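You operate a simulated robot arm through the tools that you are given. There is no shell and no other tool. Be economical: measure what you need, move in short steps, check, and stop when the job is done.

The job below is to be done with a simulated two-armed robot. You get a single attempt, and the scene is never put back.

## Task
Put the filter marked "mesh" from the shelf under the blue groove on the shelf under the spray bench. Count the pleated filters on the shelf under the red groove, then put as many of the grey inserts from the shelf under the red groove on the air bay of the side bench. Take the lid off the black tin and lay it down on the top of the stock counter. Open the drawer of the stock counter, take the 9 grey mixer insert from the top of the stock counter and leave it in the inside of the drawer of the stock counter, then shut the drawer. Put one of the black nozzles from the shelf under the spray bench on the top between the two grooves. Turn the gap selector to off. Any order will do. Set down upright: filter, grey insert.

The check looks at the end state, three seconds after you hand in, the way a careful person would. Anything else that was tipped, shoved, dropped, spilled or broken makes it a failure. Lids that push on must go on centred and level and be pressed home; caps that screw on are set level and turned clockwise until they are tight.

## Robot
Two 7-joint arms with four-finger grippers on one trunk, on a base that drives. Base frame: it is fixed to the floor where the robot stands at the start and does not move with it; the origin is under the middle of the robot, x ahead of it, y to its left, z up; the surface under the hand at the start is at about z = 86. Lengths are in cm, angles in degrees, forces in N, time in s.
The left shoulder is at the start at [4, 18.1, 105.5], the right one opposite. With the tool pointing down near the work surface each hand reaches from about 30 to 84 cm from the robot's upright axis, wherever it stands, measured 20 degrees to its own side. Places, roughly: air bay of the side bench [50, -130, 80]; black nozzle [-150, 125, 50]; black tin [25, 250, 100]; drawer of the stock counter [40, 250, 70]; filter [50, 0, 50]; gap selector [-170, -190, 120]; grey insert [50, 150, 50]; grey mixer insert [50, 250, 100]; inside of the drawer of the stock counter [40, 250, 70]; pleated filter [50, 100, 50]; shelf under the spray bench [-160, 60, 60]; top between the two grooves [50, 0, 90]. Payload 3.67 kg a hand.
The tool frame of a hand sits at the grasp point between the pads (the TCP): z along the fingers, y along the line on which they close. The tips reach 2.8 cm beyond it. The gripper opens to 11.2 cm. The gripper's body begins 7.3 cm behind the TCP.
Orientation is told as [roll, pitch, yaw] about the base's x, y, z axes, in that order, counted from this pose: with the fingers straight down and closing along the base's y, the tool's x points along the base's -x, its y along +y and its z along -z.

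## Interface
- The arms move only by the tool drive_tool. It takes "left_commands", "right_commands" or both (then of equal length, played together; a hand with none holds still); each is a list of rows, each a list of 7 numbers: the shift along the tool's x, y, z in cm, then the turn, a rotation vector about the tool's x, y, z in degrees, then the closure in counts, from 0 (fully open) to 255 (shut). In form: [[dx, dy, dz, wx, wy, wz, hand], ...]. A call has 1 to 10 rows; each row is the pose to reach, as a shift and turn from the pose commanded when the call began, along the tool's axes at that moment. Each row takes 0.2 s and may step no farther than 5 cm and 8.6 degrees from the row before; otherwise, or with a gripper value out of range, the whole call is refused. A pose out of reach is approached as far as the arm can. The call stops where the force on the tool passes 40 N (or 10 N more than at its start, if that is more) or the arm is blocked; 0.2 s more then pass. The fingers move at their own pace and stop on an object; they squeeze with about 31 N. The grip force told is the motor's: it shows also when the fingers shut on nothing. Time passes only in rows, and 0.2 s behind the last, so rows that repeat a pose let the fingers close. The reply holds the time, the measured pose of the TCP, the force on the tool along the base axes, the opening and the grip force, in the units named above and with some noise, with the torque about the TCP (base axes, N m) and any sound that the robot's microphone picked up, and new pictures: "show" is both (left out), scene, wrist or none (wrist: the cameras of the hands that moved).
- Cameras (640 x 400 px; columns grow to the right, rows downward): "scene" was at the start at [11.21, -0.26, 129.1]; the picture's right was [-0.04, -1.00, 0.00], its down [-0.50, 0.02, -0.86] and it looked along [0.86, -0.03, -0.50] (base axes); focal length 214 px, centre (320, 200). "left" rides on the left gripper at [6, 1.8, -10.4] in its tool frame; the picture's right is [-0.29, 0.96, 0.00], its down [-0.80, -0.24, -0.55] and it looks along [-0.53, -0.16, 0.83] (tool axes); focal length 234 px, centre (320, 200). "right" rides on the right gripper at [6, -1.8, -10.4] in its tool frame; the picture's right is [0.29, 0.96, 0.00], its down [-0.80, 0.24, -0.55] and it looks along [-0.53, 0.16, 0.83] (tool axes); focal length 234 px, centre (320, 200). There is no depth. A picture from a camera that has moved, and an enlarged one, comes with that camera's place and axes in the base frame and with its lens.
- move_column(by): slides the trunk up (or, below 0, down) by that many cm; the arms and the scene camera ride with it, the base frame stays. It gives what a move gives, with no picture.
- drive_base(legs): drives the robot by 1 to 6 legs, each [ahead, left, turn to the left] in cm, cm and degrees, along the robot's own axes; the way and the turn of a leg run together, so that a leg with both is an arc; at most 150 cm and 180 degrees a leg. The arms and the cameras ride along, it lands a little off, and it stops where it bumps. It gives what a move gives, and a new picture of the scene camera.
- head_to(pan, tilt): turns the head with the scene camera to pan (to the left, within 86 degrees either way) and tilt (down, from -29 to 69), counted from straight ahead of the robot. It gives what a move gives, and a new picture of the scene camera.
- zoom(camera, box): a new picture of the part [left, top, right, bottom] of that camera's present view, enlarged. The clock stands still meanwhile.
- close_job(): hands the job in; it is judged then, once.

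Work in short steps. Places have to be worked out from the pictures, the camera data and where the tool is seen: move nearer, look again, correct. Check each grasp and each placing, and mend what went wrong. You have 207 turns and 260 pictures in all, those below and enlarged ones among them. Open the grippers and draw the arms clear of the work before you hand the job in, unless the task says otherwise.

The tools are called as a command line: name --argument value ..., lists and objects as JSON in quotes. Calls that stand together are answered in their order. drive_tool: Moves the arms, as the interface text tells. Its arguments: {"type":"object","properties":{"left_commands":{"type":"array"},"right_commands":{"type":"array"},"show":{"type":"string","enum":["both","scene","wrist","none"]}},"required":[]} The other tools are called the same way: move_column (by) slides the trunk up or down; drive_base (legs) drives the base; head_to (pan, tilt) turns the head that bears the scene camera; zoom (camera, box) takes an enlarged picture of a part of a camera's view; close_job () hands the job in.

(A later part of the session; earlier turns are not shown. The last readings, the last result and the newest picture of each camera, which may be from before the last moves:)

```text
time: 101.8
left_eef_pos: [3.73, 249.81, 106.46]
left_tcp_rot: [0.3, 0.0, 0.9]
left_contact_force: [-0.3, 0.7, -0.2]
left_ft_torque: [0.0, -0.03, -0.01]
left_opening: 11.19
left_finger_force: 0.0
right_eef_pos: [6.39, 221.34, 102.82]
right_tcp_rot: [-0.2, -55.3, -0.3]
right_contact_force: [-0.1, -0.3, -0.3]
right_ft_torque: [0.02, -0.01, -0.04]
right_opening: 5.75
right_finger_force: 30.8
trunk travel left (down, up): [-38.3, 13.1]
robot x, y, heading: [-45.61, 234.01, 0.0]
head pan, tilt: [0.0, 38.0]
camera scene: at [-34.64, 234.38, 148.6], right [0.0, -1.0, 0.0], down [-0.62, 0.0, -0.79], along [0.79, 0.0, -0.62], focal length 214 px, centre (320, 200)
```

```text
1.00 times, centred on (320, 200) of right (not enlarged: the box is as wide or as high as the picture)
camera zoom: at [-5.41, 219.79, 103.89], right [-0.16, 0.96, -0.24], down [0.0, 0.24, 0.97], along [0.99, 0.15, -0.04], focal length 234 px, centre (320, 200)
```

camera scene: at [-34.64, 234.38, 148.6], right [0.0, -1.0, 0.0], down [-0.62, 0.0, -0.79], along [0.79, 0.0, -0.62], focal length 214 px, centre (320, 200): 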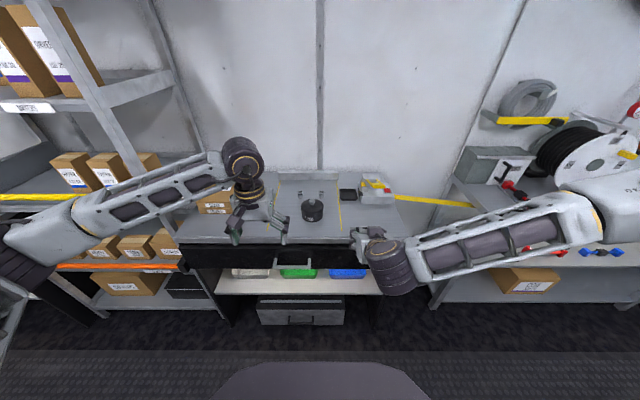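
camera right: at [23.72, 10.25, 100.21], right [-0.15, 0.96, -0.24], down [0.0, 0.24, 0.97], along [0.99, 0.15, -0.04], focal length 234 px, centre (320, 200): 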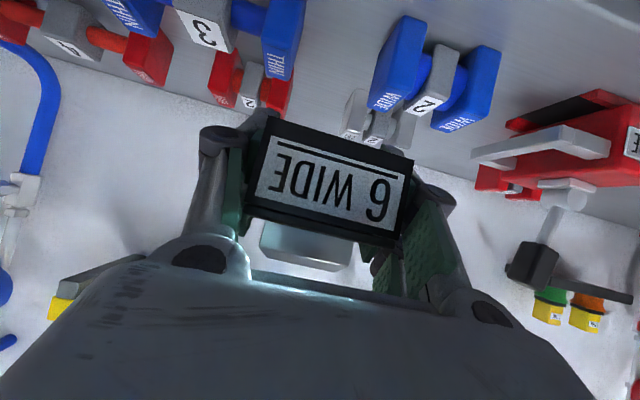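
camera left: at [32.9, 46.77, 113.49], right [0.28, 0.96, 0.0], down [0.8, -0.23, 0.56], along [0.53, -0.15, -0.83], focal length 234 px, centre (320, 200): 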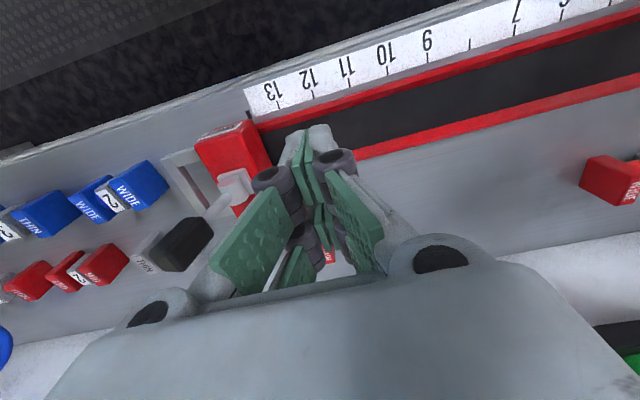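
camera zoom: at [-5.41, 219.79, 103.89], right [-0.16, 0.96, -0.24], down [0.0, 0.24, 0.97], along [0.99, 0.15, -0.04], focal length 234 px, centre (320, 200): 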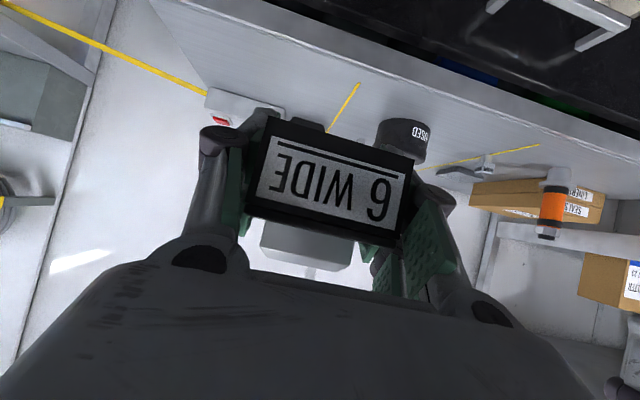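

Counter: front edge x≈20.4, top z≈86.6; tin at about (34, 238), inserts near x≈49. I drive 20 cm ahead and lower the trunk to set the nozzle down at about (27, 221) — right of the yellow line it is free — after shifting right.

drive_base --legs '[[20.5, -6, 0]]'

move_column --by -12.5

zoom --camera "right" --box '[0, 0, 640, 400]'

```text
time: 103.5
left_eef_pos: [24.29, 244.0, 106.64]
left_tcp_rot: [0.2, -0.2, 0.8]
left_contact_force: [-0.8, 0.2, -0.1]
left_ft_torque: [0.03, 0.03, 0.04]
left_opening: 11.21
left_finger_force: 0.1
right_eef_pos: [27.07, 215.56, 102.96]
right_tcp_rot: [-0.1, -55.4, -0.3]
right_contact_force: [-0.1, 0.7, -0.7]
right_ft_torque: [0.02, -0.03, 0.06]
right_opening: 5.75
right_finger_force: 30.0
trunk travel left (down, up): [-38.3, 13.1]
robot x, y, heading: [-24.4, 228.23, 0.5]
head pan, tilt: [0.0, 38.0]
camera scene: at [-14.08, 228.47, 148.6], right [0.0, -1.0, 0.0], down [-0.62, 0.0, -0.79], along [0.79, 0.0, -0.62], focal length 214 px, centre (320, 200)
```

scene: 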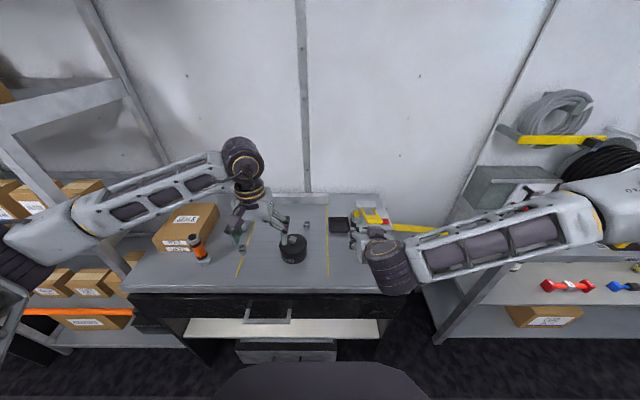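

```text
time: 105.0
left_eef_pos: [24.36, 243.94, 94.14]
left_tcp_rot: [0.3, 0.0, 0.8]
left_contact_force: [-0.3, 0.1, 0.6]
left_ft_torque: [-0.02, -0.02, 0.0]
left_opening: 11.21
left_finger_force: 0.1
right_eef_pos: [27.12, 215.52, 90.46]
right_tcp_rot: [-0.2, -55.4, -0.2]
right_contact_force: [-0.2, -0.1, -1.1]
right_ft_torque: [-0.03, -0.02, -0.01]
right_opening: 5.78
right_finger_force: 30.6
trunk travel left (down, up): [-25.8, 25.6]
robot x, y, heading: [-24.76, 227.98, 0.3]
head pan, tilt: [0.0, 38.0]
```

```text
1.00 times, centred on (320, 200) of right (not enlarged: the box is as wide or as high as the picture)
camera zoom: at [15.16, 213.89, 91.48], right [-0.16, 0.96, -0.24], down [0.0, 0.24, 0.97], along [0.99, 0.15, -0.04], focal length 234 px, centre (320, 200)
```

zoom: 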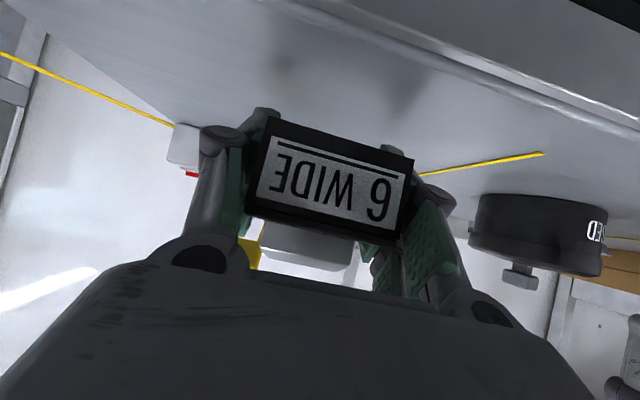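

I lower in a small step to contact and then open gently.

move_column --by -0.7

drive_tool --right_commands '[[0, 0, 0, 0, 0, 0, 118], [0, 0, 0, 0, 0, 0, 118], [0, 0, 0, 0, 0, 0, 110], [0, 0, 0, 0, 0, 0, 90], [0, 0, 0, 0, 0, 0, 60]]' --show "wrist"

```text
time: 105.6
left_eef_pos: [24.25, 243.97, 93.32]
left_tcp_rot: [0.3, 0.0, 0.7]
left_contact_force: [-0.9, 0.6, 0.1]
left_ft_torque: [0.0, 0.02, 0.03]
left_opening: 11.17
left_finger_force: 0.0
right_eef_pos: [27.14, 215.49, 89.79]
right_tcp_rot: [-0.1, -55.3, -0.2]
right_contact_force: [-0.1, 0.1, -1.1]
right_ft_torque: [-0.02, -0.02, 0.0]
right_opening: 5.78
right_finger_force: 31.5
trunk travel left (down, up): [-25.1, 26.3]
robot x, y, heading: [-24.73, 228.58, 0.3]
head pan, tilt: [0.0, 38.0]
```

```text
time: 106.8
left_eef_pos: [24.34, 243.9, 93.38]
left_tcp_rot: [0.2, -0.1, 0.7]
left_contact_force: [-0.5, -0.1, -0.1]
left_ft_torque: [0.01, 0.01, -0.01]
left_opening: 11.2
left_finger_force: 0.1
right_eef_pos: [27.04, 215.53, 89.89]
right_tcp_rot: [-0.1, -55.4, -0.3]
right_contact_force: [0.3, 0.6, 0.1]
right_ft_torque: [0.02, -0.01, 0.01]
right_opening: 8.58
right_finger_force: 0.2
trunk travel left (down, up): [-25.1, 26.3]
robot x, y, heading: [-24.7, 228.06, 0.2]
head pan, tilt: [0.0, 38.0]
camera right: at [15.16, 213.89, 90.78], right [-0.16, 0.96, -0.24], down [0.0, 0.24, 0.97], along [0.99, 0.15, -0.04], focal length 234 px, centre (320, 200)
```

right: 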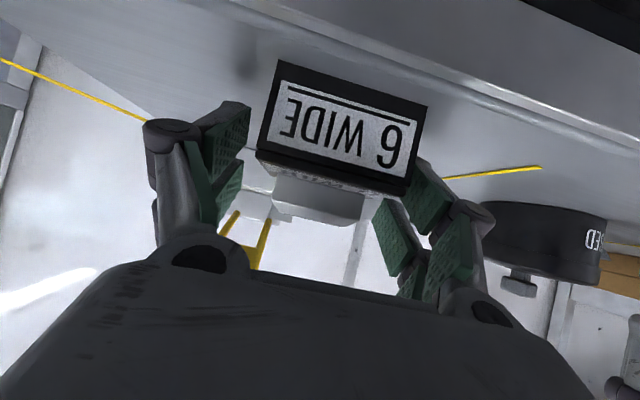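

The nozzle stands upright on the counter. I draw back, rise and turn the right hand straight down above it.

drive_tool --right_commands '[[2.6, 0, -3.8, 0, 0, 0, 50], [5.1, 0, -7.4, 0, 0, 0, 20], [1.8, 0, -9.7, 0, 7, 0, 20], [-1.5, 0, -11.9, 0, 15, 0, 20], [-5.3, 0, -13.4, 0, 23, 0, 20], [-7.3, 0, -12.3, 0, 31, 0, 20], [-8.4, 0, -10.7, 0, 39, 0, 20], [-9.5, 0, -9, 0, 47, 0, 20], [-10.3, 0, -7.9, 0, 55.3, 0, 20], [-10.3, 0, -7.9, 0, 55.3, 0, 20]]' --show "both"

```text
time: 109.0
left_eef_pos: [24.18, 243.93, 93.64]
left_tcp_rot: [0.3, -0.1, 0.9]
left_contact_force: [-0.2, 1.2, -0.5]
left_ft_torque: [0.01, -0.02, -0.01]
left_opening: 11.22
left_finger_force: 0.0
right_eef_pos: [26.49, 215.32, 102.78]
right_tcp_rot: [0.0, -0.1, -0.4]
right_contact_force: [-0.2, -0.1, 0.4]
right_ft_torque: [-0.01, -0.03, 0.04]
right_opening: 10.33
right_finger_force: 0.0
right hand out of reach, approached as far as the arm can: row 2, 3, 4
trunk travel left (down, up): [-25.1, 26.3]
robot x, y, heading: [-24.92, 228.41, 0.1]
head pan, tilt: [0.0, 38.0]
camera scene: at [-14.15, 228.43, 135.5], right [0.0, -1.0, 0.0], down [-0.62, 0.0, -0.79], along [0.79, 0.0, -0.62], focal length 214 px, centre (320, 200)
camera right: at [20.47, 213.8, 113.18], right [-0.28, 0.96, 0.0], down [0.8, 0.24, 0.55], along [0.53, 0.16, -0.83], focal length 234 px, centre (320, 200)
```

scene: 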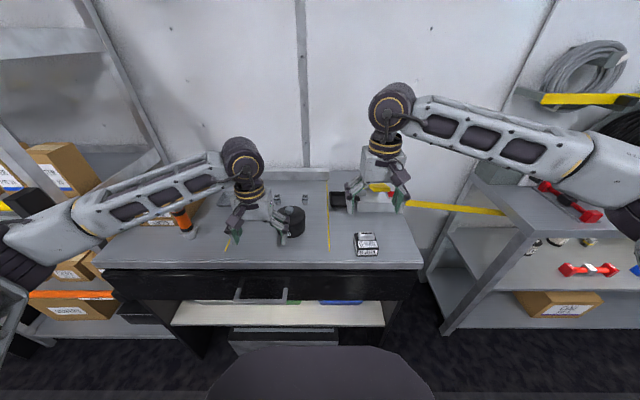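
right: 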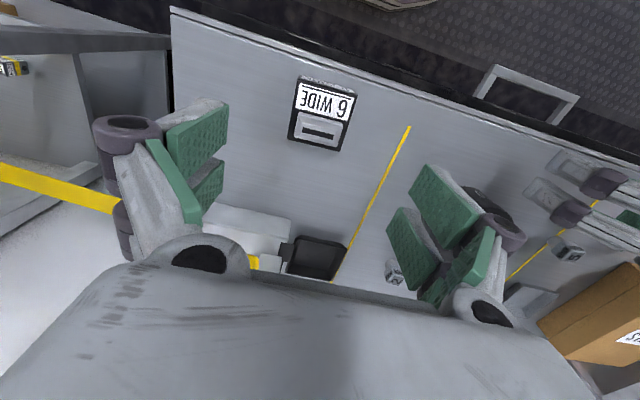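

The nozzle can wait there. I move the left hand clear and the right hand over the counter to see the inserts and the tin from above.

drive_tool --right_commands '[[-3, 3, -2.5, 0, 0, 0, 20], [-6, 6, -5, 0, 0, 0, 20], [-9, 9, -7.5, 0, 0, 0, 20], [-10, 12, -9, 0, 0, 0, 20], [-10, 14, -9, 0, 0, 0, 20]]' --left_commands '[[0.5, 2, -4, 0, 0, 0, 0], [3, 5, -7, 0, 0, 0, 0], [6, 8, -10, 0, 0, 0, 0], [9, 11, -12, 0, 0, 0, 0], [12, 14, -13, 0, 0, 0, 0]]' --show "wrist"

```text
refused: row 3 steps farther than a row can; nothing moved
```

Step too long (9-to-9 rows); I shorten the rows.

drive_tool --right_commands '[[-2.5, 2.5, -2, 0, 0, 0, 20], [-5, 5, -4, 0, 0, 0, 20], [-7.5, 7.5, -6, 0, 0, 0, 20], [-10, 10, -8, 0, 0, 0, 20], [-10, 13.5, -9, 0, 0, 0, 20]]' --left_commands '[[0.5, 2, -4, 0, 0, 0, 0], [3, 4, -7, 0, 0, 0, 0], [5.5, 7, -9.5, 0, 0, 0, 0], [8, 10, -11.5, 0, 0, 0, 0], [11, 12.5, -13, 0, 0, 0, 0]]' --show "wrist"

```text
time: 110.2
left_eef_pos: [12.92, 256.44, 106.47]
left_tcp_rot: [0.2, -0.2, 0.6]
left_contact_force: [-0.3, 0.8, -0.1]
left_ft_torque: [0.0, -0.06, 0.0]
left_opening: 11.18
left_finger_force: 0.1
right_eef_pos: [36.23, 229.14, 111.96]
right_tcp_rot: [-0.2, -0.3, -0.4]
right_contact_force: [-0.6, 0.2, 0.5]
right_ft_torque: [-0.03, 0.0, 0.03]
right_opening: 10.31
right_finger_force: 0.0
trunk travel left (down, up): [-25.1, 26.3]
robot x, y, heading: [-24.77, 228.43, 0.3]
head pan, tilt: [0.0, 38.0]
camera right: at [30.26, 227.54, 122.34], right [-0.28, 0.96, 0.0], down [0.8, 0.24, 0.56], along [0.54, 0.15, -0.83], focal length 234 px, centre (320, 200)
camera left: at [6.96, 258.24, 116.91], right [0.28, 0.96, 0.0], down [0.8, -0.23, 0.56], along [0.54, -0.15, -0.83], focal length 234 px, centre (320, 200)
```

right: 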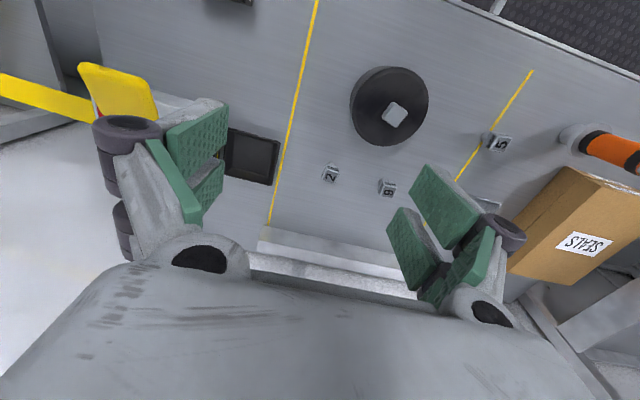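
left: 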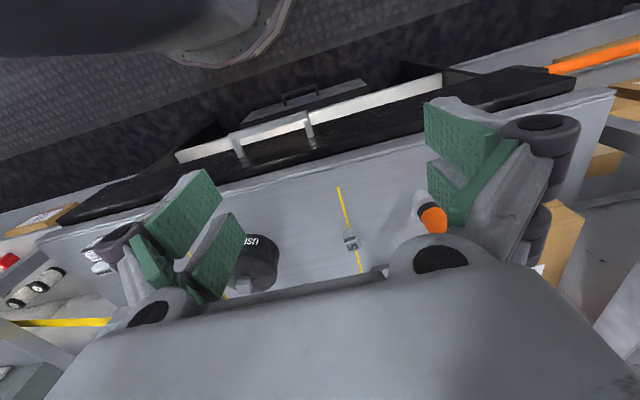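

I zoom on the small inserts to read their numbers.

zoom --camera "right" --box '[300, 60, 540, 210]'

```text
2.67 times, centred on (420, 135) of right
camera zoom: at [30.26, 227.54, 122.34], right [-0.28, 0.96, 0.0], down [0.8, 0.24, 0.56], along [0.54, 0.15, -0.83], focal length 624 px, centre (53, 373)
```

zoom: 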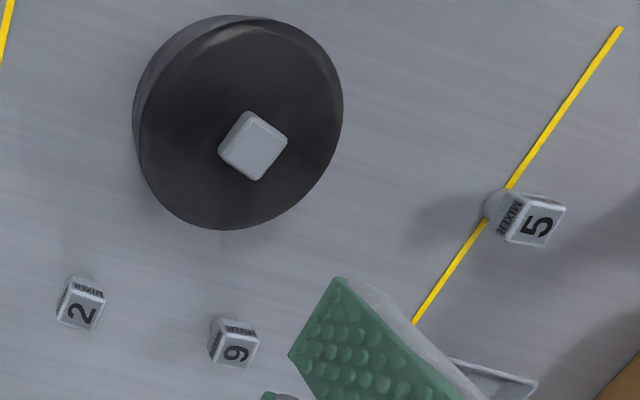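

The "9" insert is at about (46.5, 243.5). For the lid: the knob is at (34.6, 237.8, 93.8), turned about -18°. I move the right hand above it with that yaw.

drive_tool --right_commands '[[0.5, 3, 2, 0, 0, 6, 20], [1, 6, 5, 0, 0, 12, 60], [1.6, 8.6, 9, 0, 0, 18, 100], [1.6, 8.6, 12, 0, 0, 18, 100], [1.6, 8.6, 12, 0, 0, 18, 100]]' --show "wrist"

zoom --camera "left" --box '[150, 190, 390, 340]'

```text
time: 111.4
left_eef_pos: [13.22, 256.39, 106.34]
left_tcp_rot: [0.2, -0.1, 0.9]
left_contact_force: [0.1, -0.5, 0.0]
left_ft_torque: [-0.01, 0.0, -0.01]
left_opening: 11.19
left_finger_force: 0.1
right_eef_pos: [34.99, 237.76, 99.72]
right_tcp_rot: [0.0, -0.2, -18.4]
right_contact_force: [0.2, 0.1, -0.3]
right_ft_torque: [-0.01, 0.01, 0.03]
right_opening: 6.8
right_finger_force: 0.0
trunk travel left (down, up): [-25.1, 26.3]
robot x, y, heading: [-24.74, 228.48, 0.3]
head pan, tilt: [0.0, 38.0]
camera right: at [28.82, 238.0, 110.1], right [0.03, 1.0, 0.0], down [0.83, -0.02, 0.56], along [0.56, -0.02, -0.83], focal length 234 px, centre (320, 200)
```

right: 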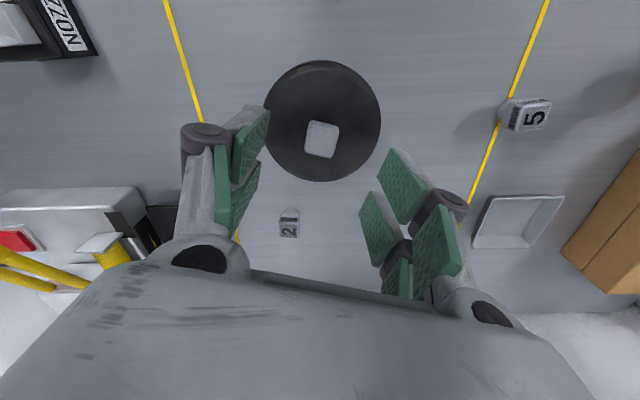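

```text
2.67 times, centred on (270, 265) of left
camera zoom: at [7.16, 258.06, 116.88], right [0.28, 0.96, 0.0], down [0.8, -0.23, 0.55], along [0.53, -0.15, -0.83], focal length 624 px, centre (453, 27)
```

zoom: 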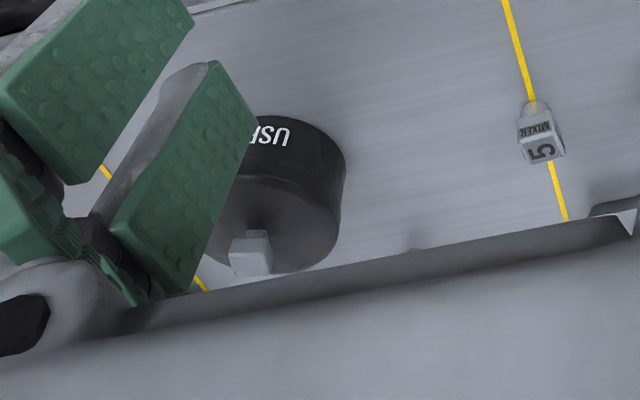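

The knob is really turned only about -9° and sits at (34.5, 237.8). I adjust yaw, lower so the tips are just above the lid, and close.

drive_tool --right_commands '[[0.47, -0.16, 0, 0, 0, -8.5, 120], [0.47, -0.16, 2.5, 0, 0, -9, 120], [0.47, -0.16, 4.1, 0, 0, -9, 120], [0.47, -0.16, 4.1, 0, 0, -9, 255], [0.47, -0.16, 4.1, 0, 0, -9, 255], [0.47, -0.16, 4.1, 0, 0, -9, 255]]' --show "wrist"

```text
time: 112.8
left_eef_pos: [13.19, 256.23, 106.52]
left_tcp_rot: [0.3, -0.1, 0.8]
left_contact_force: [0.4, -0.1, 0.2]
left_ft_torque: [-0.01, 0.02, -0.01]
left_opening: 11.19
left_finger_force: 0.1
right_eef_pos: [34.6, 237.5, 95.62]
right_tcp_rot: [-0.1, -0.1, -9.5]
right_contact_force: [0.7, 0.8, -0.2]
right_ft_torque: [0.02, -0.03, 0.04]
right_opening: 2.1
right_finger_force: 30.8
trunk travel left (down, up): [-25.1, 26.3]
robot x, y, heading: [-25.08, 228.1, 0.1]
head pan, tilt: [0.0, 38.0]
heard: snap
camera right: at [28.37, 236.9, 106.05], right [-0.13, 0.99, 0.0], down [0.82, 0.11, 0.56], along [0.55, 0.07, -0.83], focal length 234 px, centre (320, 200)
```

right: 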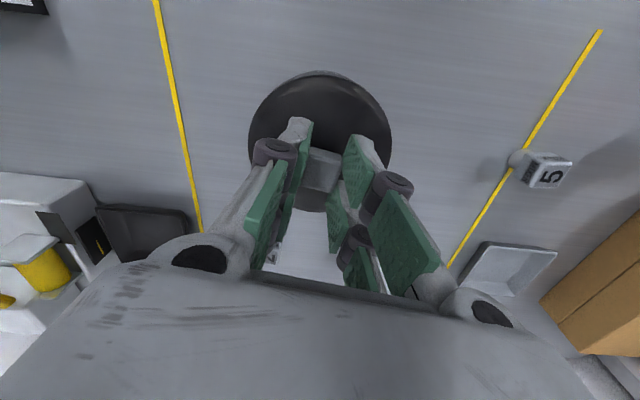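

Gripped at 2.1 cm with a snap heard. I lift the lid slowly and look.

drive_tool --right_commands '[[0, 0, -0.7, 0, 0, 0, 255], [0, 0, -1.5, 0, 0, 0, 255], [0, 0, -3, 0, 0, 0, 255], [0, 0, -6, 0, 0, 0, 255]]' --show "both"

```text
time: 113.8
left_eef_pos: [13.11, 256.45, 106.43]
left_tcp_rot: [0.2, -0.1, 0.8]
left_contact_force: [-0.8, 0.2, 0.0]
left_ft_torque: [-0.01, -0.03, 0.0]
left_opening: 11.2
left_finger_force: 0.0
right_eef_pos: [34.54, 237.6, 101.67]
right_tcp_rot: [0.0, -0.1, -9.4]
right_contact_force: [-0.1, 0.1, -0.4]
right_ft_torque: [-0.03, 0.05, 0.01]
right_opening: 2.14
right_finger_force: 30.8
trunk travel left (down, up): [-25.1, 26.3]
robot x, y, heading: [-24.77, 228.18, 0.0]
head pan, tilt: [0.0, 38.0]
camera scene: at [-14.12, 228.5, 135.5], right [0.0, -1.0, 0.0], down [-0.62, 0.0, -0.79], along [0.79, 0.0, -0.62], focal length 214 px, centre (320, 200)
camera right: at [28.25, 236.94, 112.05], right [-0.13, 0.99, 0.0], down [0.82, 0.11, 0.56], along [0.55, 0.07, -0.83], focal length 234 px, centre (320, 200)
```

scene: 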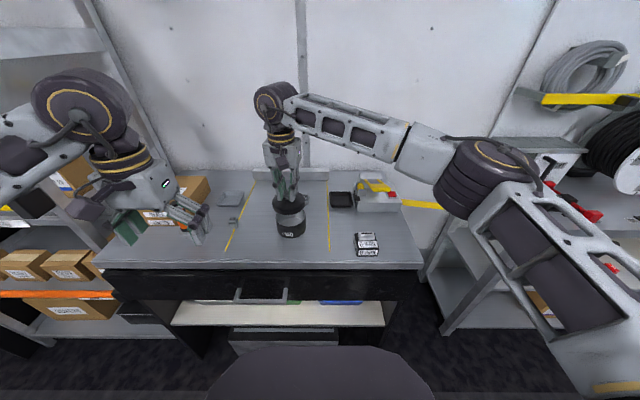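
right: 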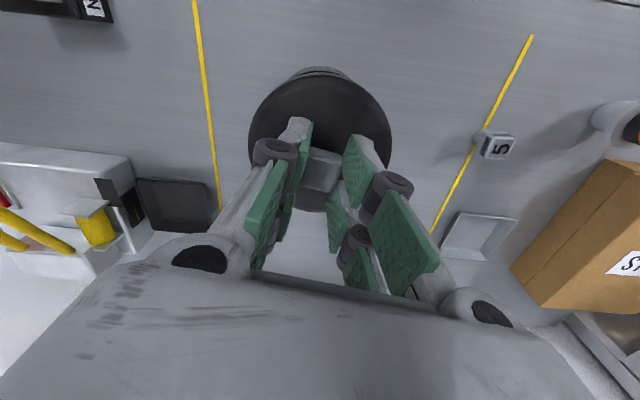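

The lid is off. I carry it right to (33, 226), between tin and nozzle, and lower it until contact.

drive_tool --right_commands '[[-0.1, -3.9, 0, 0, 0, 0, 255], [-0.3, -7.8, 0, 0, 0, 0, 255], [-0.4, -11.7, 0, 0, 0, 0, 255], [-0.4, -11.7, 4, 0, 0, 0, 255], [-0.4, -11.7, 8, 0, 0, 0, 255], [-0.4, -11.7, 9, 0, 0, 0, 255], [-0.4, -11.7, 9.6, 0, 0, 0, 255]]' --show "wrist"

```text
time: 115.4
left_eef_pos: [13.2, 256.38, 106.39]
left_tcp_rot: [0.2, -0.1, 0.8]
left_contact_force: [0.2, -0.5, -0.3]
left_ft_torque: [-0.04, -0.03, -0.02]
left_opening: 11.2
left_finger_force: 0.1
right_eef_pos: [33.06, 226.0, 92.03]
right_tcp_rot: [-0.1, -0.2, -9.4]
right_contact_force: [0.2, 1.4, -0.6]
right_ft_torque: [0.0, 0.01, -0.01]
right_opening: 2.14
right_finger_force: 31.2
trunk travel left (down, up): [-25.1, 26.3]
robot x, y, heading: [-24.86, 228.4, 0.1]
head pan, tilt: [0.0, 38.0]
camera right: at [26.84, 225.28, 102.43], right [-0.13, 0.99, 0.0], down [0.82, 0.11, 0.56], along [0.55, 0.07, -0.83], focal length 234 px, centre (320, 200)
```

right: 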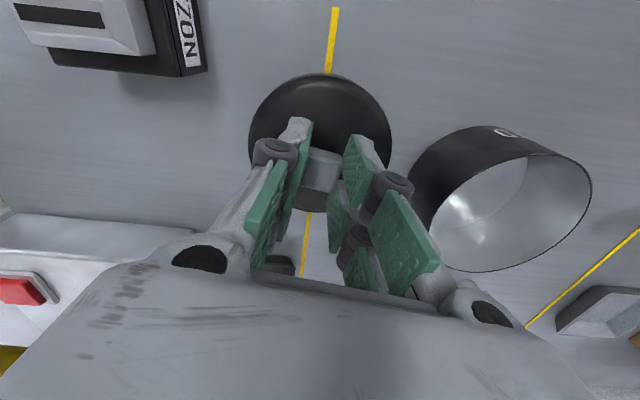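

No contact yet; I go on down in small steps.

drive_tool --right_commands '[[0, 0, 0.4, 0, 0, 0, 255], [0, 0, 0.8, 0, 0, 0, 255], [0, 0, 1.2, 0, 0, 0, 255], [0, 0, 1.6, 0, 0, 0, 255]]' --show "none"

```text
time: 116.4
left_eef_pos: [13.24, 256.44, 106.33]
left_tcp_rot: [0.3, -0.1, 0.9]
left_contact_force: [-0.6, -0.7, 0.4]
left_ft_torque: [-0.01, 0.01, 0.01]
left_opening: 11.2
left_finger_force: 0.1
right_eef_pos: [32.97, 225.97, 90.42]
right_tcp_rot: [-0.1, -0.2, -9.4]
right_contact_force: [-0.2, 0.4, -0.2]
right_ft_torque: [-0.06, 0.01, -0.01]
right_opening: 2.13
right_finger_force: 31.1
trunk travel left (down, up): [-25.1, 26.3]
robot x, y, heading: [-24.76, 228.67, 0.2]
head pan, tilt: [0.0, 38.0]
```

Still free at z=90.4; I continue in finer steps.

drive_tool --right_commands '[[0, 0, 0.3, 0, 0, 0, 255], [0, 0, 0.6, 0, 0, 0, 255], [0, 0, 0.9, 0, 0, 0, 255]]' --show "wrist"

```text
time: 117.2
left_eef_pos: [13.0, 256.28, 106.49]
left_tcp_rot: [0.4, -0.2, 0.8]
left_contact_force: [0.4, 1.0, -0.2]
left_ft_torque: [0.01, 0.02, 0.03]
left_opening: 11.19
left_finger_force: 0.1
right_eef_pos: [32.89, 225.92, 89.87]
right_tcp_rot: [0.0, -0.4, -9.4]
right_contact_force: [1.3, -4.1, 32.9]
right_ft_torque: [-0.09, -0.02, 0.01]
right_opening: 2.19
right_finger_force: 30.3
trunk travel left (down, up): [-25.1, 26.3]
robot x, y, heading: [-24.76, 228.2, 0.1]
head pan, tilt: [0.0, 38.0]
camera right: at [26.7, 225.22, 100.26], right [-0.13, 0.99, 0.0], down [0.82, 0.11, 0.56], along [0.56, 0.07, -0.83], focal length 234 px, centre (320, 200)
```

right: 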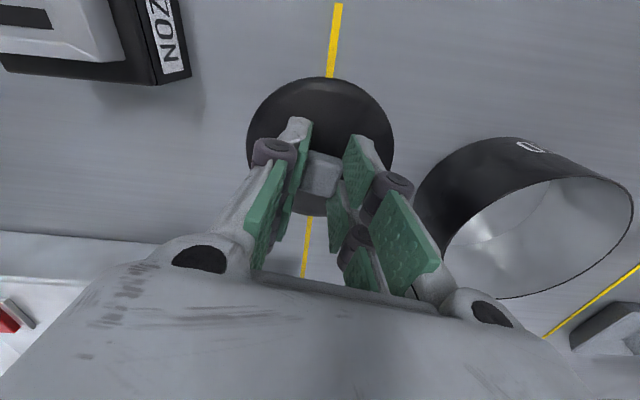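

Contact: the lid lies on the counter. I open, rise, and move above the "9" insert.

drive_tool --right_commands '[[0, 0, 0, 0, 0, 0, 130], [0, 0, 0, 0, 0, 0, 130], [0, 0, -4.5, 0, 0, 0, 130], [0, 0, -9, 0, 0, 0, 130], [0, 0, -13, 0, 0, -2, 130], [-2.6, 4.5, -13, 0, 0, -4, 110], [-5.2, 9, -13, 0, 0, -6, 110], [-7.5, 13, -13, 0, 0, -8, 110], [-9.5, 16.5, -13, 0, 0, -9.4, 110], [-10.5, 19.6, -13, 0, 0, -9.4, 110]]' --show "both"

```text
refused: row 6 steps farther than a row can; nothing moved
```

I even out the step sizes.

drive_tool --right_commands '[[0, 0, 0, 0, 0, 0, 130], [0, 0, 0, 0, 0, 0, 130], [0, 0, -4.5, 0, 0, 0, 130], [0, 0, -9, 0, 0, 0, 130], [0, 0, -13, 0, 0, -2, 130], [-2.2, 4, -13, 0, 0, -4, 110], [-4.4, 8, -13, 0, 0, -6, 110], [-6.5, 12, -13, 0, 0, -8, 110], [-8.6, 16, -13, 0, 0, -9.4, 110], [-10.5, 19.6, -13, 0, 0, -9.4, 110]]' --show "both"

```text
time: 119.4
left_eef_pos: [13.25, 256.11, 106.34]
left_tcp_rot: [0.3, -0.1, 0.7]
left_contact_force: [0.0, -0.9, -0.5]
left_ft_torque: [0.09, 0.01, -0.01]
left_opening: 11.21
left_finger_force: 0.2
right_eef_pos: [43.7, 239.82, 102.44]
right_tcp_rot: [0.0, -0.2, 0.1]
right_contact_force: [-0.6, 0.9, -0.7]
right_ft_torque: [-0.09, -0.02, -0.04]
right_opening: 6.38
right_finger_force: 0.0
right hand out of reach, approached as far as the arm can: row 9, 10
trunk travel left (down, up): [-25.1, 26.3]
robot x, y, heading: [-25.01, 228.33, 0.2]
head pan, tilt: [0.0, 38.0]
camera scene: at [-13.88, 228.21, 135.47], right [0.0, -1.0, 0.0], down [-0.62, 0.0, -0.79], along [0.79, 0.0, -0.62], focal length 214 px, centre (320, 200)
camera right: at [37.88, 238.08, 112.85], right [-0.29, 0.96, 0.0], down [0.8, 0.24, 0.56], along [0.53, 0.16, -0.83], focal length 234 px, centre (320, 200)
```

scene: 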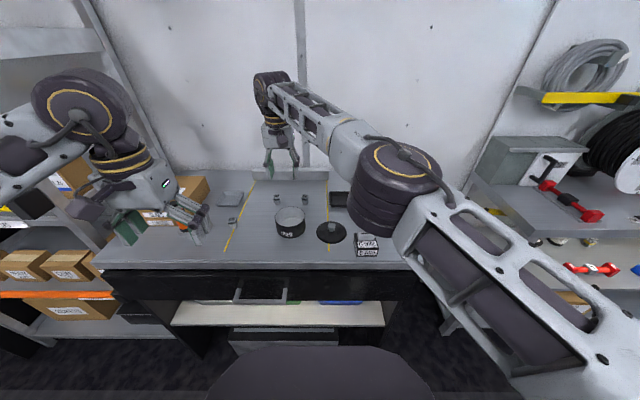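
right: 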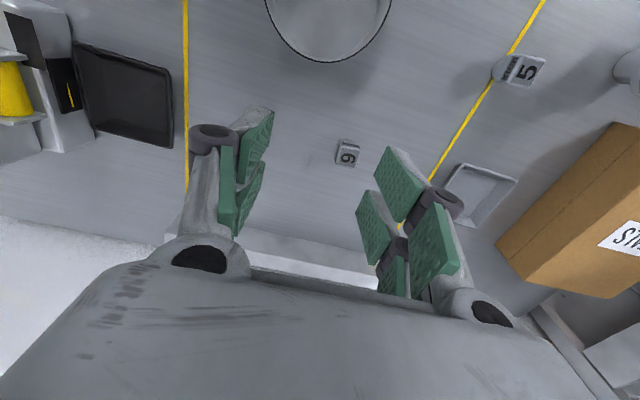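

Insert 9 confirmed at (46.4, 243.6), but it is across the right arm's reach. I take it with the left hand: right goes back over the nozzle area, left moves above the insert.

drive_tool --right_commands '[[2.3, -3.8, -0.5, 0, 0, 0, 110], [4.6, -7.7, -1, 0, 0, 0, 110], [6.9, -11.6, -1.5, 0, 0, 0, 110], [9.2, -15.5, -2, 0, 0, 0, 110], [11.5, -19.3, -3, 0, 0, 0, 110], [13.7, -23.2, -3.5, 0, 0, 0, 110], [16, -27, -4, 0, 0, 0, 60], [16, -27, -4, 0, 0, 0, 20], [16, -27, -4, 0, 0, 0, 20], [16, -27, -4, 0, 0, 0, 20]]' --left_commands '[[0, 0, 0, 0, 0, 0, 110], [0, 0, 0, 0, 0, 0, 110], [-4.15, -1.55, 0.5, 0, 0, 0, 110], [-8.3, -3.1, 1, 0, 0, 0, 110], [-12.4, -4.7, 1.5, 0, 0, 0, 110], [-16.6, -6.3, 2, 0, 0, 0, 110], [-20.7, -7.9, 2.5, 0, 0, 0, 110], [-24.9, -9.4, 3, 0, 0, 0, 110], [-29, -11, 3.5, 0, 0, 0, 110], [-33.2, -12.6, 4, 0, 0, 0, 110]]' --show "wrist"

```text
time: 121.6
left_eef_pos: [46.66, 244.23, 102.43]
left_tcp_rot: [0.3, 0.0, 0.7]
left_contact_force: [0.7, -0.7, 0.0]
left_ft_torque: [0.01, 0.02, -0.02]
left_opening: 6.37
left_finger_force: 0.0
right_eef_pos: [27.75, 212.7, 106.43]
right_tcp_rot: [0.1, -0.2, 0.0]
right_contact_force: [0.5, -0.3, -0.1]
right_ft_torque: [0.05, 0.01, 0.0]
right_opening: 10.32
right_finger_force: 0.0
trunk travel left (down, up): [-25.1, 26.3]
robot x, y, heading: [-24.9, 228.43, 0.0]
head pan, tilt: [0.0, 38.0]
camera right: at [21.79, 211.02, 116.83], right [-0.29, 0.96, 0.0], down [0.8, 0.24, 0.55], along [0.53, 0.16, -0.83], focal length 234 px, centre (320, 200)
camera left: at [40.68, 245.84, 112.87], right [0.28, 0.96, 0.0], down [0.8, -0.23, 0.55], along [0.53, -0.15, -0.83], focal length 234 px, centre (320, 200)
```

right: 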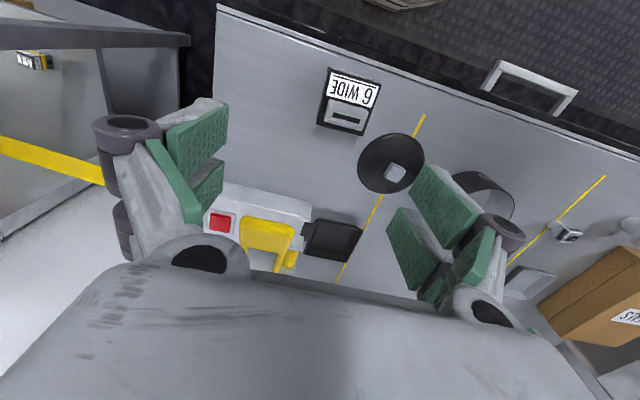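
left: 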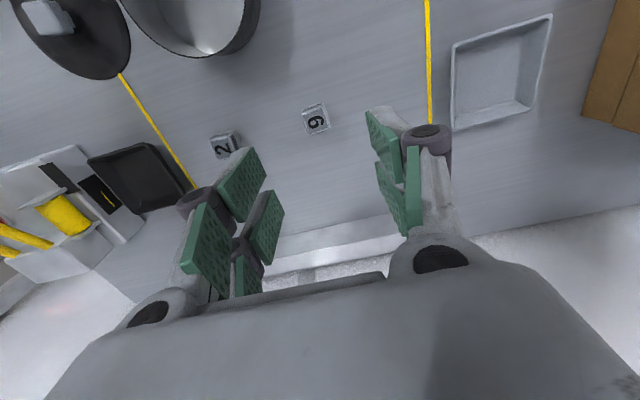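

Insert 9 re-measured at (46.4, 243.9). I descend to z≈89.6 and close.

drive_tool --left_commands '[[0.1, -0.15, 4, 0, 0, 0, 110], [0.2, -0.35, 8, 0, 0, 0, 110], [0.2, -0.35, 11.5, 0, 0, 0, 110], [0.2, -0.35, 12.8, 0, 0, 0, 110], [0.2, -0.35, 12.8, 0, 0, 0, 255], [0.2, -0.35, 12.8, 0, 0, 0, 255], [0.2, -0.35, 12.8, 0, 0, 0, 255], [0.2, -0.35, 12.8, 0, 0, 0, 255]]' --show "wrist"

```text
time: 123.4
left_eef_pos: [46.5, 243.88, 89.59]
left_tcp_rot: [0.3, -0.1, 0.8]
left_contact_force: [0.3, -0.5, 0.2]
left_ft_torque: [0.01, 0.01, -0.03]
left_opening: 2.29
left_finger_force: 31.1
right_eef_pos: [27.67, 212.8, 106.46]
right_tcp_rot: [-0.1, -0.1, -0.1]
right_contact_force: [-0.8, 0.4, -0.4]
right_ft_torque: [-0.02, -0.01, 0.01]
right_opening: 10.33
right_finger_force: 0.0
trunk travel left (down, up): [-25.1, 26.3]
robot x, y, heading: [-24.76, 228.73, 0.1]
head pan, tilt: [0.0, 38.0]
camera left: at [40.42, 245.59, 100.1], right [0.28, 0.96, 0.0], down [0.8, -0.23, 0.55], along [0.53, -0.15, -0.83], focal length 234 px, centre (320, 200)
```

left: 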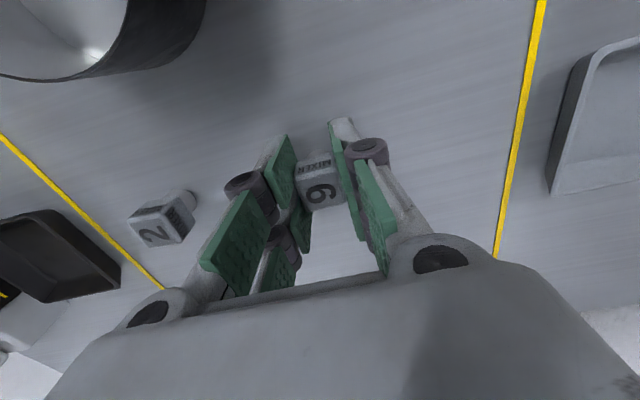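

Gripped (2.3 cm). I lift, draw back, then back the base off 27 cm and shift 20 cm left for the drawer.

drive_tool --left_commands '[[0, 0, -4.5, 0, 0, 0, 255], [0, 0, -9, 0, 0, 0, 255], [0, 0, -13.5, 0, 0, 0, 255], [4.8, 0, -14, 0, 0, 0, 255], [9.6, 0, -14, 0, 0, 0, 255], [14.4, 0, -14, 0, 0, 0, 255], [19.2, 0, -14, 0, 0, 0, 255], [24, 0, -14, 0, 0, 0, 255], [28, 2, -14, 0, 0, 0, 255]]' --show "none"

drive_base --legs '[[-27, 0, 0], [0, 20, 0]]'

head_to --pan 0 --tilt 45

zoom --camera "scene" --box '[200, 100, 440, 250]'

```text
time: 125.4
left_eef_pos: [18.04, 245.54, 103.66]
left_tcp_rot: [0.1, -0.3, 0.7]
left_contact_force: [-0.3, 0.1, -1.3]
left_ft_torque: [0.0, 0.0, 0.01]
left_opening: 2.28
left_finger_force: 30.8
right_eef_pos: [27.5, 213.03, 106.59]
right_tcp_rot: [-0.2, -0.2, 0.0]
right_contact_force: [-0.4, 0.6, 1.7]
right_ft_torque: [-0.04, -0.02, -0.01]
right_opening: 10.33
right_finger_force: 0.0
trunk travel left (down, up): [-25.1, 26.3]
robot x, y, heading: [-24.97, 228.32, 0.1]
head pan, tilt: [0.0, 38.0]
```

```text
time: 128.6
left_eef_pos: [-8.89, 265.41, 103.53]
left_tcp_rot: [0.1, -0.2, 0.7]
left_contact_force: [0.5, 0.4, -1.7]
left_ft_torque: [-0.02, 0.0, -0.01]
left_opening: 2.26
left_finger_force: 31.0
right_eef_pos: [0.57, 232.88, 106.44]
right_tcp_rot: [-0.1, 0.0, 0.1]
right_contact_force: [-0.6, -0.1, -0.7]
right_ft_torque: [-0.05, 0.0, 0.01]
right_opening: 10.36
right_finger_force: 0.0
trunk travel left (down, up): [-25.1, 26.3]
robot x, y, heading: [-51.61, 248.49, 0.4]
head pan, tilt: [0.0, 38.0]
camera scene: at [-41.05, 248.52, 135.49], right [0.0, -1.0, 0.0], down [-0.62, 0.0, -0.79], along [0.79, 0.0, -0.62], focal length 214 px, centre (320, 200)
```

scene: 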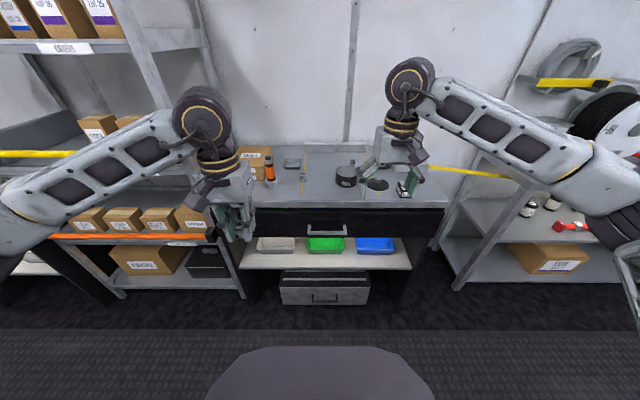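

```text
time: 129.2
left_eef_pos: [-8.87, 265.38, 103.66]
left_tcp_rot: [0.0, 0.0, 0.8]
left_contact_force: [0.5, -0.1, -0.6]
left_ft_torque: [-0.03, 0.01, 0.02]
left_opening: 2.27
left_finger_force: 31.0
right_eef_pos: [0.74, 232.85, 106.55]
right_tcp_rot: [-0.2, -0.2, -0.1]
right_contact_force: [-0.1, 0.1, -0.4]
right_ft_torque: [0.0, -0.03, -0.02]
right_opening: 10.33
right_finger_force: 0.0
trunk travel left (down, up): [-25.1, 26.3]
robot x, y, heading: [-52.0, 248.7, 0.0]
head pan, tilt: [0.0, 45.0]
camera scene: at [-41.53, 248.48, 134.47], right [0.0, -1.0, 0.0], down [-0.71, 0.0, -0.71], along [0.71, 0.0, -0.71], focal length 214 px, centre (320, 200)
```

scene: 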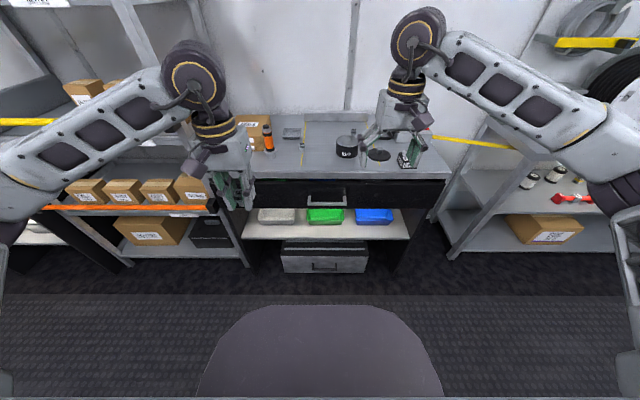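

```text
2.67 times, centred on (320, 175) of scene
camera zoom: at [-41.53, 248.48, 134.47], right [0.0, -1.0, 0.0], down [-0.71, 0.0, -0.71], along [0.71, 0.0, -0.71], focal length 572 px, centre (320, 267)
```

zoom: 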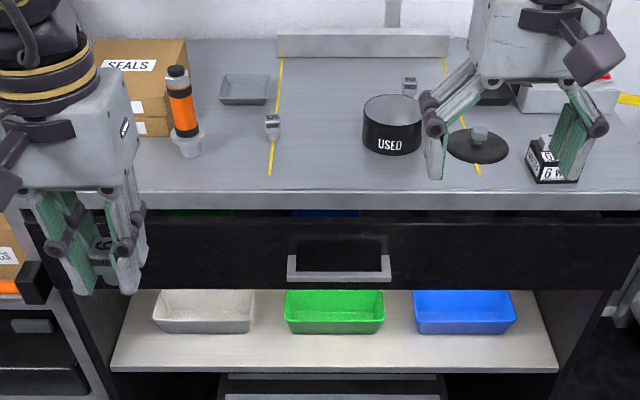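

The handle bar is at about x=16.8, z=74.5, y 238–253. I turn the right hand to point forward-down with the closing line vertical, in front of the handle.

drive_tool --right_commands '[[-0.9, 1, 2.8, 3.8, -3.8, -6.59, 20], [-1.8, 2.1, 5.6, 7.6, -7.6, -13.2, 20], [-2.8, 3.2, 8.4, 11.4, -11.4, -19.8, 60], [-3.7, 4.2, 11.2, 15.2, -15.2, -26.4, 90], [-4.6, 5.3, 14, 19, -19, -32.9, 110], [-5.5, 6.4, 16.8, 22.8, -22.8, -39.5, 110], [-6.4, 7.4, 19.6, 26.6, -26.6, -46.1, 110], [-7.4, 8.5, 22.4, 30.4, -30.4, -52.7, 110], [-8.3, 9.5, 25.2, 34.2, -34.2, -59.3, 110], [-9.2, 10.6, 28, 38, -38, -65.9, 110]]' --show "wrist"

```text
time: 131.4
left_eef_pos: [-8.84, 265.43, 103.65]
left_tcp_rot: [0.1, -0.1, 0.7]
left_contact_force: [0.1, 0.2, -1.1]
left_ft_torque: [-0.02, 0.01, 0.01]
left_opening: 2.3
left_finger_force: 31.2
right_eef_pos: [10.07, 243.48, 78.37]
right_tcp_rot: [-50.3, -7.3, 74.4]
right_contact_force: [0.4, 0.5, -0.7]
right_ft_torque: [-0.04, 0.02, 0.03]
right_opening: 6.36
right_finger_force: 0.0
trunk travel left (down, up): [-25.1, 26.3]
robot x, y, heading: [-52.0, 248.46, 0.1]
head pan, tilt: [0.0, 45.0]
camera right: at [1.59, 238.66, 85.64], right [-0.64, -0.02, -0.77], down [-0.35, 0.9, 0.27], along [0.68, 0.44, -0.58], focal length 234 px, centre (320, 200)
```

right: 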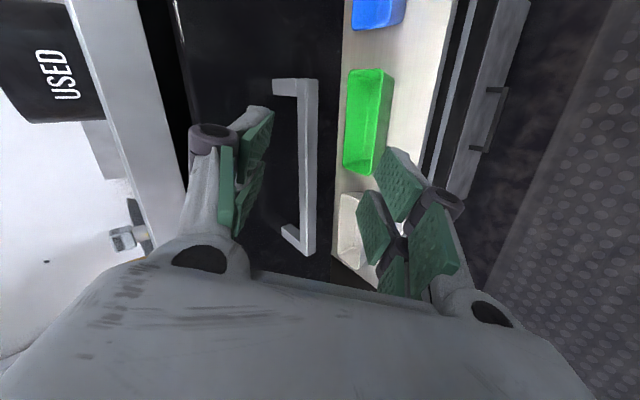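

The handle lies well between the fingers. I finish the turn, then advance along the fingers.

drive_tool --right_commands '[[0, 0, 0, 3, -3, -5.1, 120], [0, 0, 0, 6, -6, -10.2, 120], [0, 0, 0, 8.7, -8.7, -15.1, 120]]' --show "none"

drive_tool --right_commands '[[0, 0.1, 3, 0, 0, 0, 120], [0, 0.1, 6, 0, 0, 0, 120], [0, 0.16, 7.8, 0, 0, 0, 120]]' --show "wrist"

```text
time: 132.2
left_eef_pos: [-8.9, 265.46, 103.67]
left_tcp_rot: [0.1, -0.1, 0.8]
left_contact_force: [-0.2, -0.6, -1.1]
left_ft_torque: [0.01, -0.01, 0.01]
left_opening: 2.28
left_finger_force: 30.6
right_eef_pos: [10.01, 243.39, 78.49]
right_tcp_rot: [-60.1, 0.2, 90.2]
right_contact_force: [0.2, 0.4, -0.5]
right_ft_torque: [0.03, 0.05, 0.01]
right_opening: 5.94
right_finger_force: 0.1
trunk travel left (down, up): [-25.1, 26.3]
robot x, y, heading: [-51.72, 248.21, 0.3]
head pan, tilt: [0.0, 45.0]
```

```text
time: 133.0
left_eef_pos: [-9.15, 265.36, 103.88]
left_tcp_rot: [0.2, -0.3, 0.7]
left_contact_force: [-0.3, 0.3, -1.2]
left_ft_torque: [-0.02, -0.06, -0.02]
left_opening: 2.25
left_finger_force: 31.2
right_eef_pos: [16.32, 243.44, 74.66]
right_tcp_rot: [-60.3, 0.1, 90.1]
right_contact_force: [-16.0, -1.5, 9.4]
right_ft_torque: [0.05, -0.71, -0.09]
right_opening: 6.24
right_finger_force: 2.8
trunk travel left (down, up): [-25.1, 26.3]
robot x, y, heading: [-51.86, 248.26, 0.4]
head pan, tilt: [0.0, 45.0]
camera right: at [8.27, 237.52, 81.46], right [-0.47, -0.29, -0.83], down [-0.6, 0.8, 0.07], along [0.64, 0.53, -0.55], focal length 234 px, centre (320, 200)
```

right: 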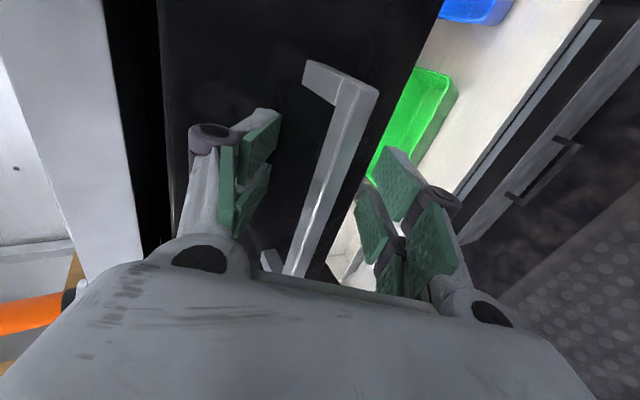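

The upper fingertip touches the drawer front. I back off 0.6 cm and close on the bar.

drive_tool --right_commands '[[0, 0, -0.6, 0, 0, 0, 120], [0, 0, -0.6, 0, 0, 0, 255], [0, 0, -0.6, 0, 0, 0, 255], [0, 0, -0.6, 0, 0, 0, 255], [0, 0, -0.6, 0, 0, 0, 255]]' --show "wrist"

```text
time: 134.2
left_eef_pos: [-8.86, 265.31, 103.64]
left_tcp_rot: [0.2, -0.1, 0.7]
left_contact_force: [0.6, 0.0, -0.1]
left_ft_torque: [0.01, 0.0, 0.02]
left_opening: 2.27
left_finger_force: 31.2
right_eef_pos: [15.96, 243.25, 74.6]
right_tcp_rot: [-59.9, 0.2, 89.9]
right_contact_force: [-7.2, -1.4, -8.1]
right_ft_torque: [0.68, -0.15, -1.06]
right_opening: 1.5
right_finger_force: 44.8
trunk travel left (down, up): [-25.1, 26.3]
robot x, y, heading: [-51.81, 248.09, 0.4]
head pan, tilt: [0.0, 45.0]
camera right: at [7.96, 237.43, 81.45], right [-0.48, -0.29, -0.83], down [-0.6, 0.8, 0.07], along [0.64, 0.53, -0.56], focal length 234 px, centre (320, 200)
```

right: 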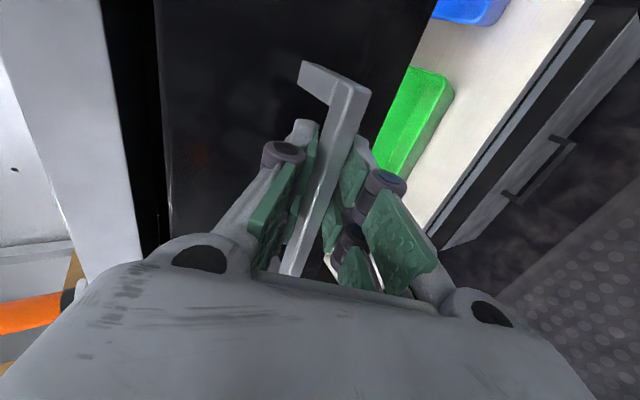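

Gripped (1.5 cm bar). I pull the drawer straight back 18 cm.

drive_tool --right_commands '[[0, 1, -1.73, 0, 0, 0, 255], [0, 2.25, -3.9, 0, 0, 0, 255], [0, 3.75, -6.5, 0, 0, 0, 255], [0, 5.25, -9.1, 0, 0, 0, 255], [0, 6.75, -11.7, 0, 0, 0, 255], [0, 8, -13.9, 0, 0, 0, 255], [0, 9, -15.6, 0, 0, 0, 255]]' --show "scene"

```text
time: 135.8
left_eef_pos: [-8.9, 265.35, 103.57]
left_tcp_rot: [0.2, -0.1, 0.7]
left_contact_force: [0.7, 0.0, -0.8]
left_ft_torque: [0.02, 0.0, 0.0]
left_opening: 2.29
left_finger_force: 30.9
right_eef_pos: [-1.96, 243.3, 74.67]
right_tcp_rot: [-60.0, 0.0, 90.0]
right_contact_force: [-0.5, -3.1, -11.2]
right_ft_torque: [0.43, -0.06, -1.17]
right_opening: 1.48
right_finger_force: 45.0
trunk travel left (down, up): [-25.1, 26.3]
robot x, y, heading: [-51.97, 248.26, 0.2]
head pan, tilt: [0.0, 45.0]
camera scene: at [-41.48, 248.41, 134.46], right [0.0, -1.0, 0.0], down [-0.71, 0.0, -0.71], along [0.71, 0.0, -0.71], focal length 214 px, centre (320, 200)
```

scene: 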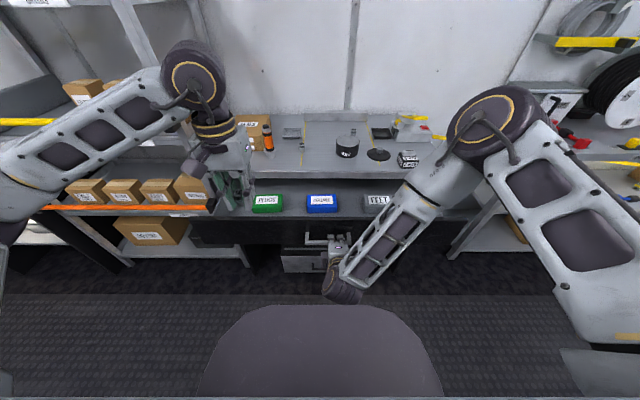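

The drawer is open with three bins inside. I zoom in to find floor space.

zoom --camera "scene" --box '[180, 160, 420, 310]'

zoom --camera "left" --box '[0, 0, 640, 400]'

```text
2.67 times, centred on (300, 235) of scene
camera zoom: at [-41.48, 248.41, 134.46], right [0.0, -1.0, 0.0], down [-0.71, 0.0, -0.71], along [0.71, 0.0, -0.71], focal length 572 px, centre (373, 107)
```

zoom: 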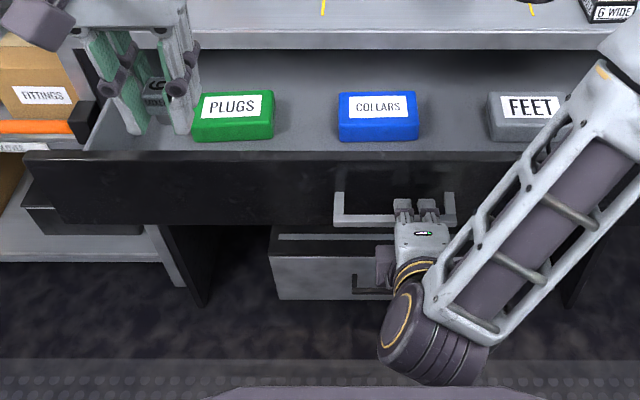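

```text
1.00 times, centred on (320, 200) of left (not enlarged: the box is as wide or as high as the picture)
camera zoom: at [-14.86, 267.07, 114.09], right [0.28, 0.96, 0.0], down [0.8, -0.23, 0.55], along [0.53, -0.15, -0.83], focal length 234 px, centre (320, 200)
```

zoom: 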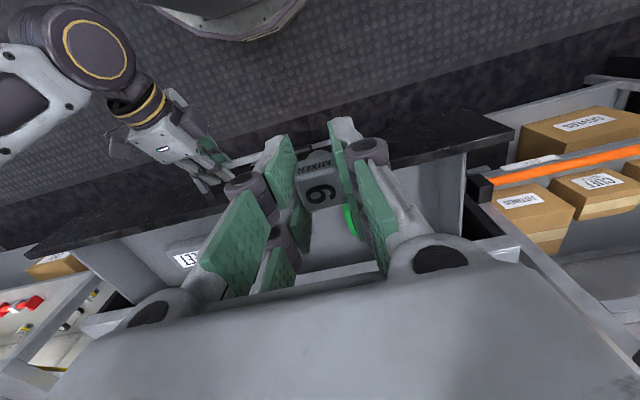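

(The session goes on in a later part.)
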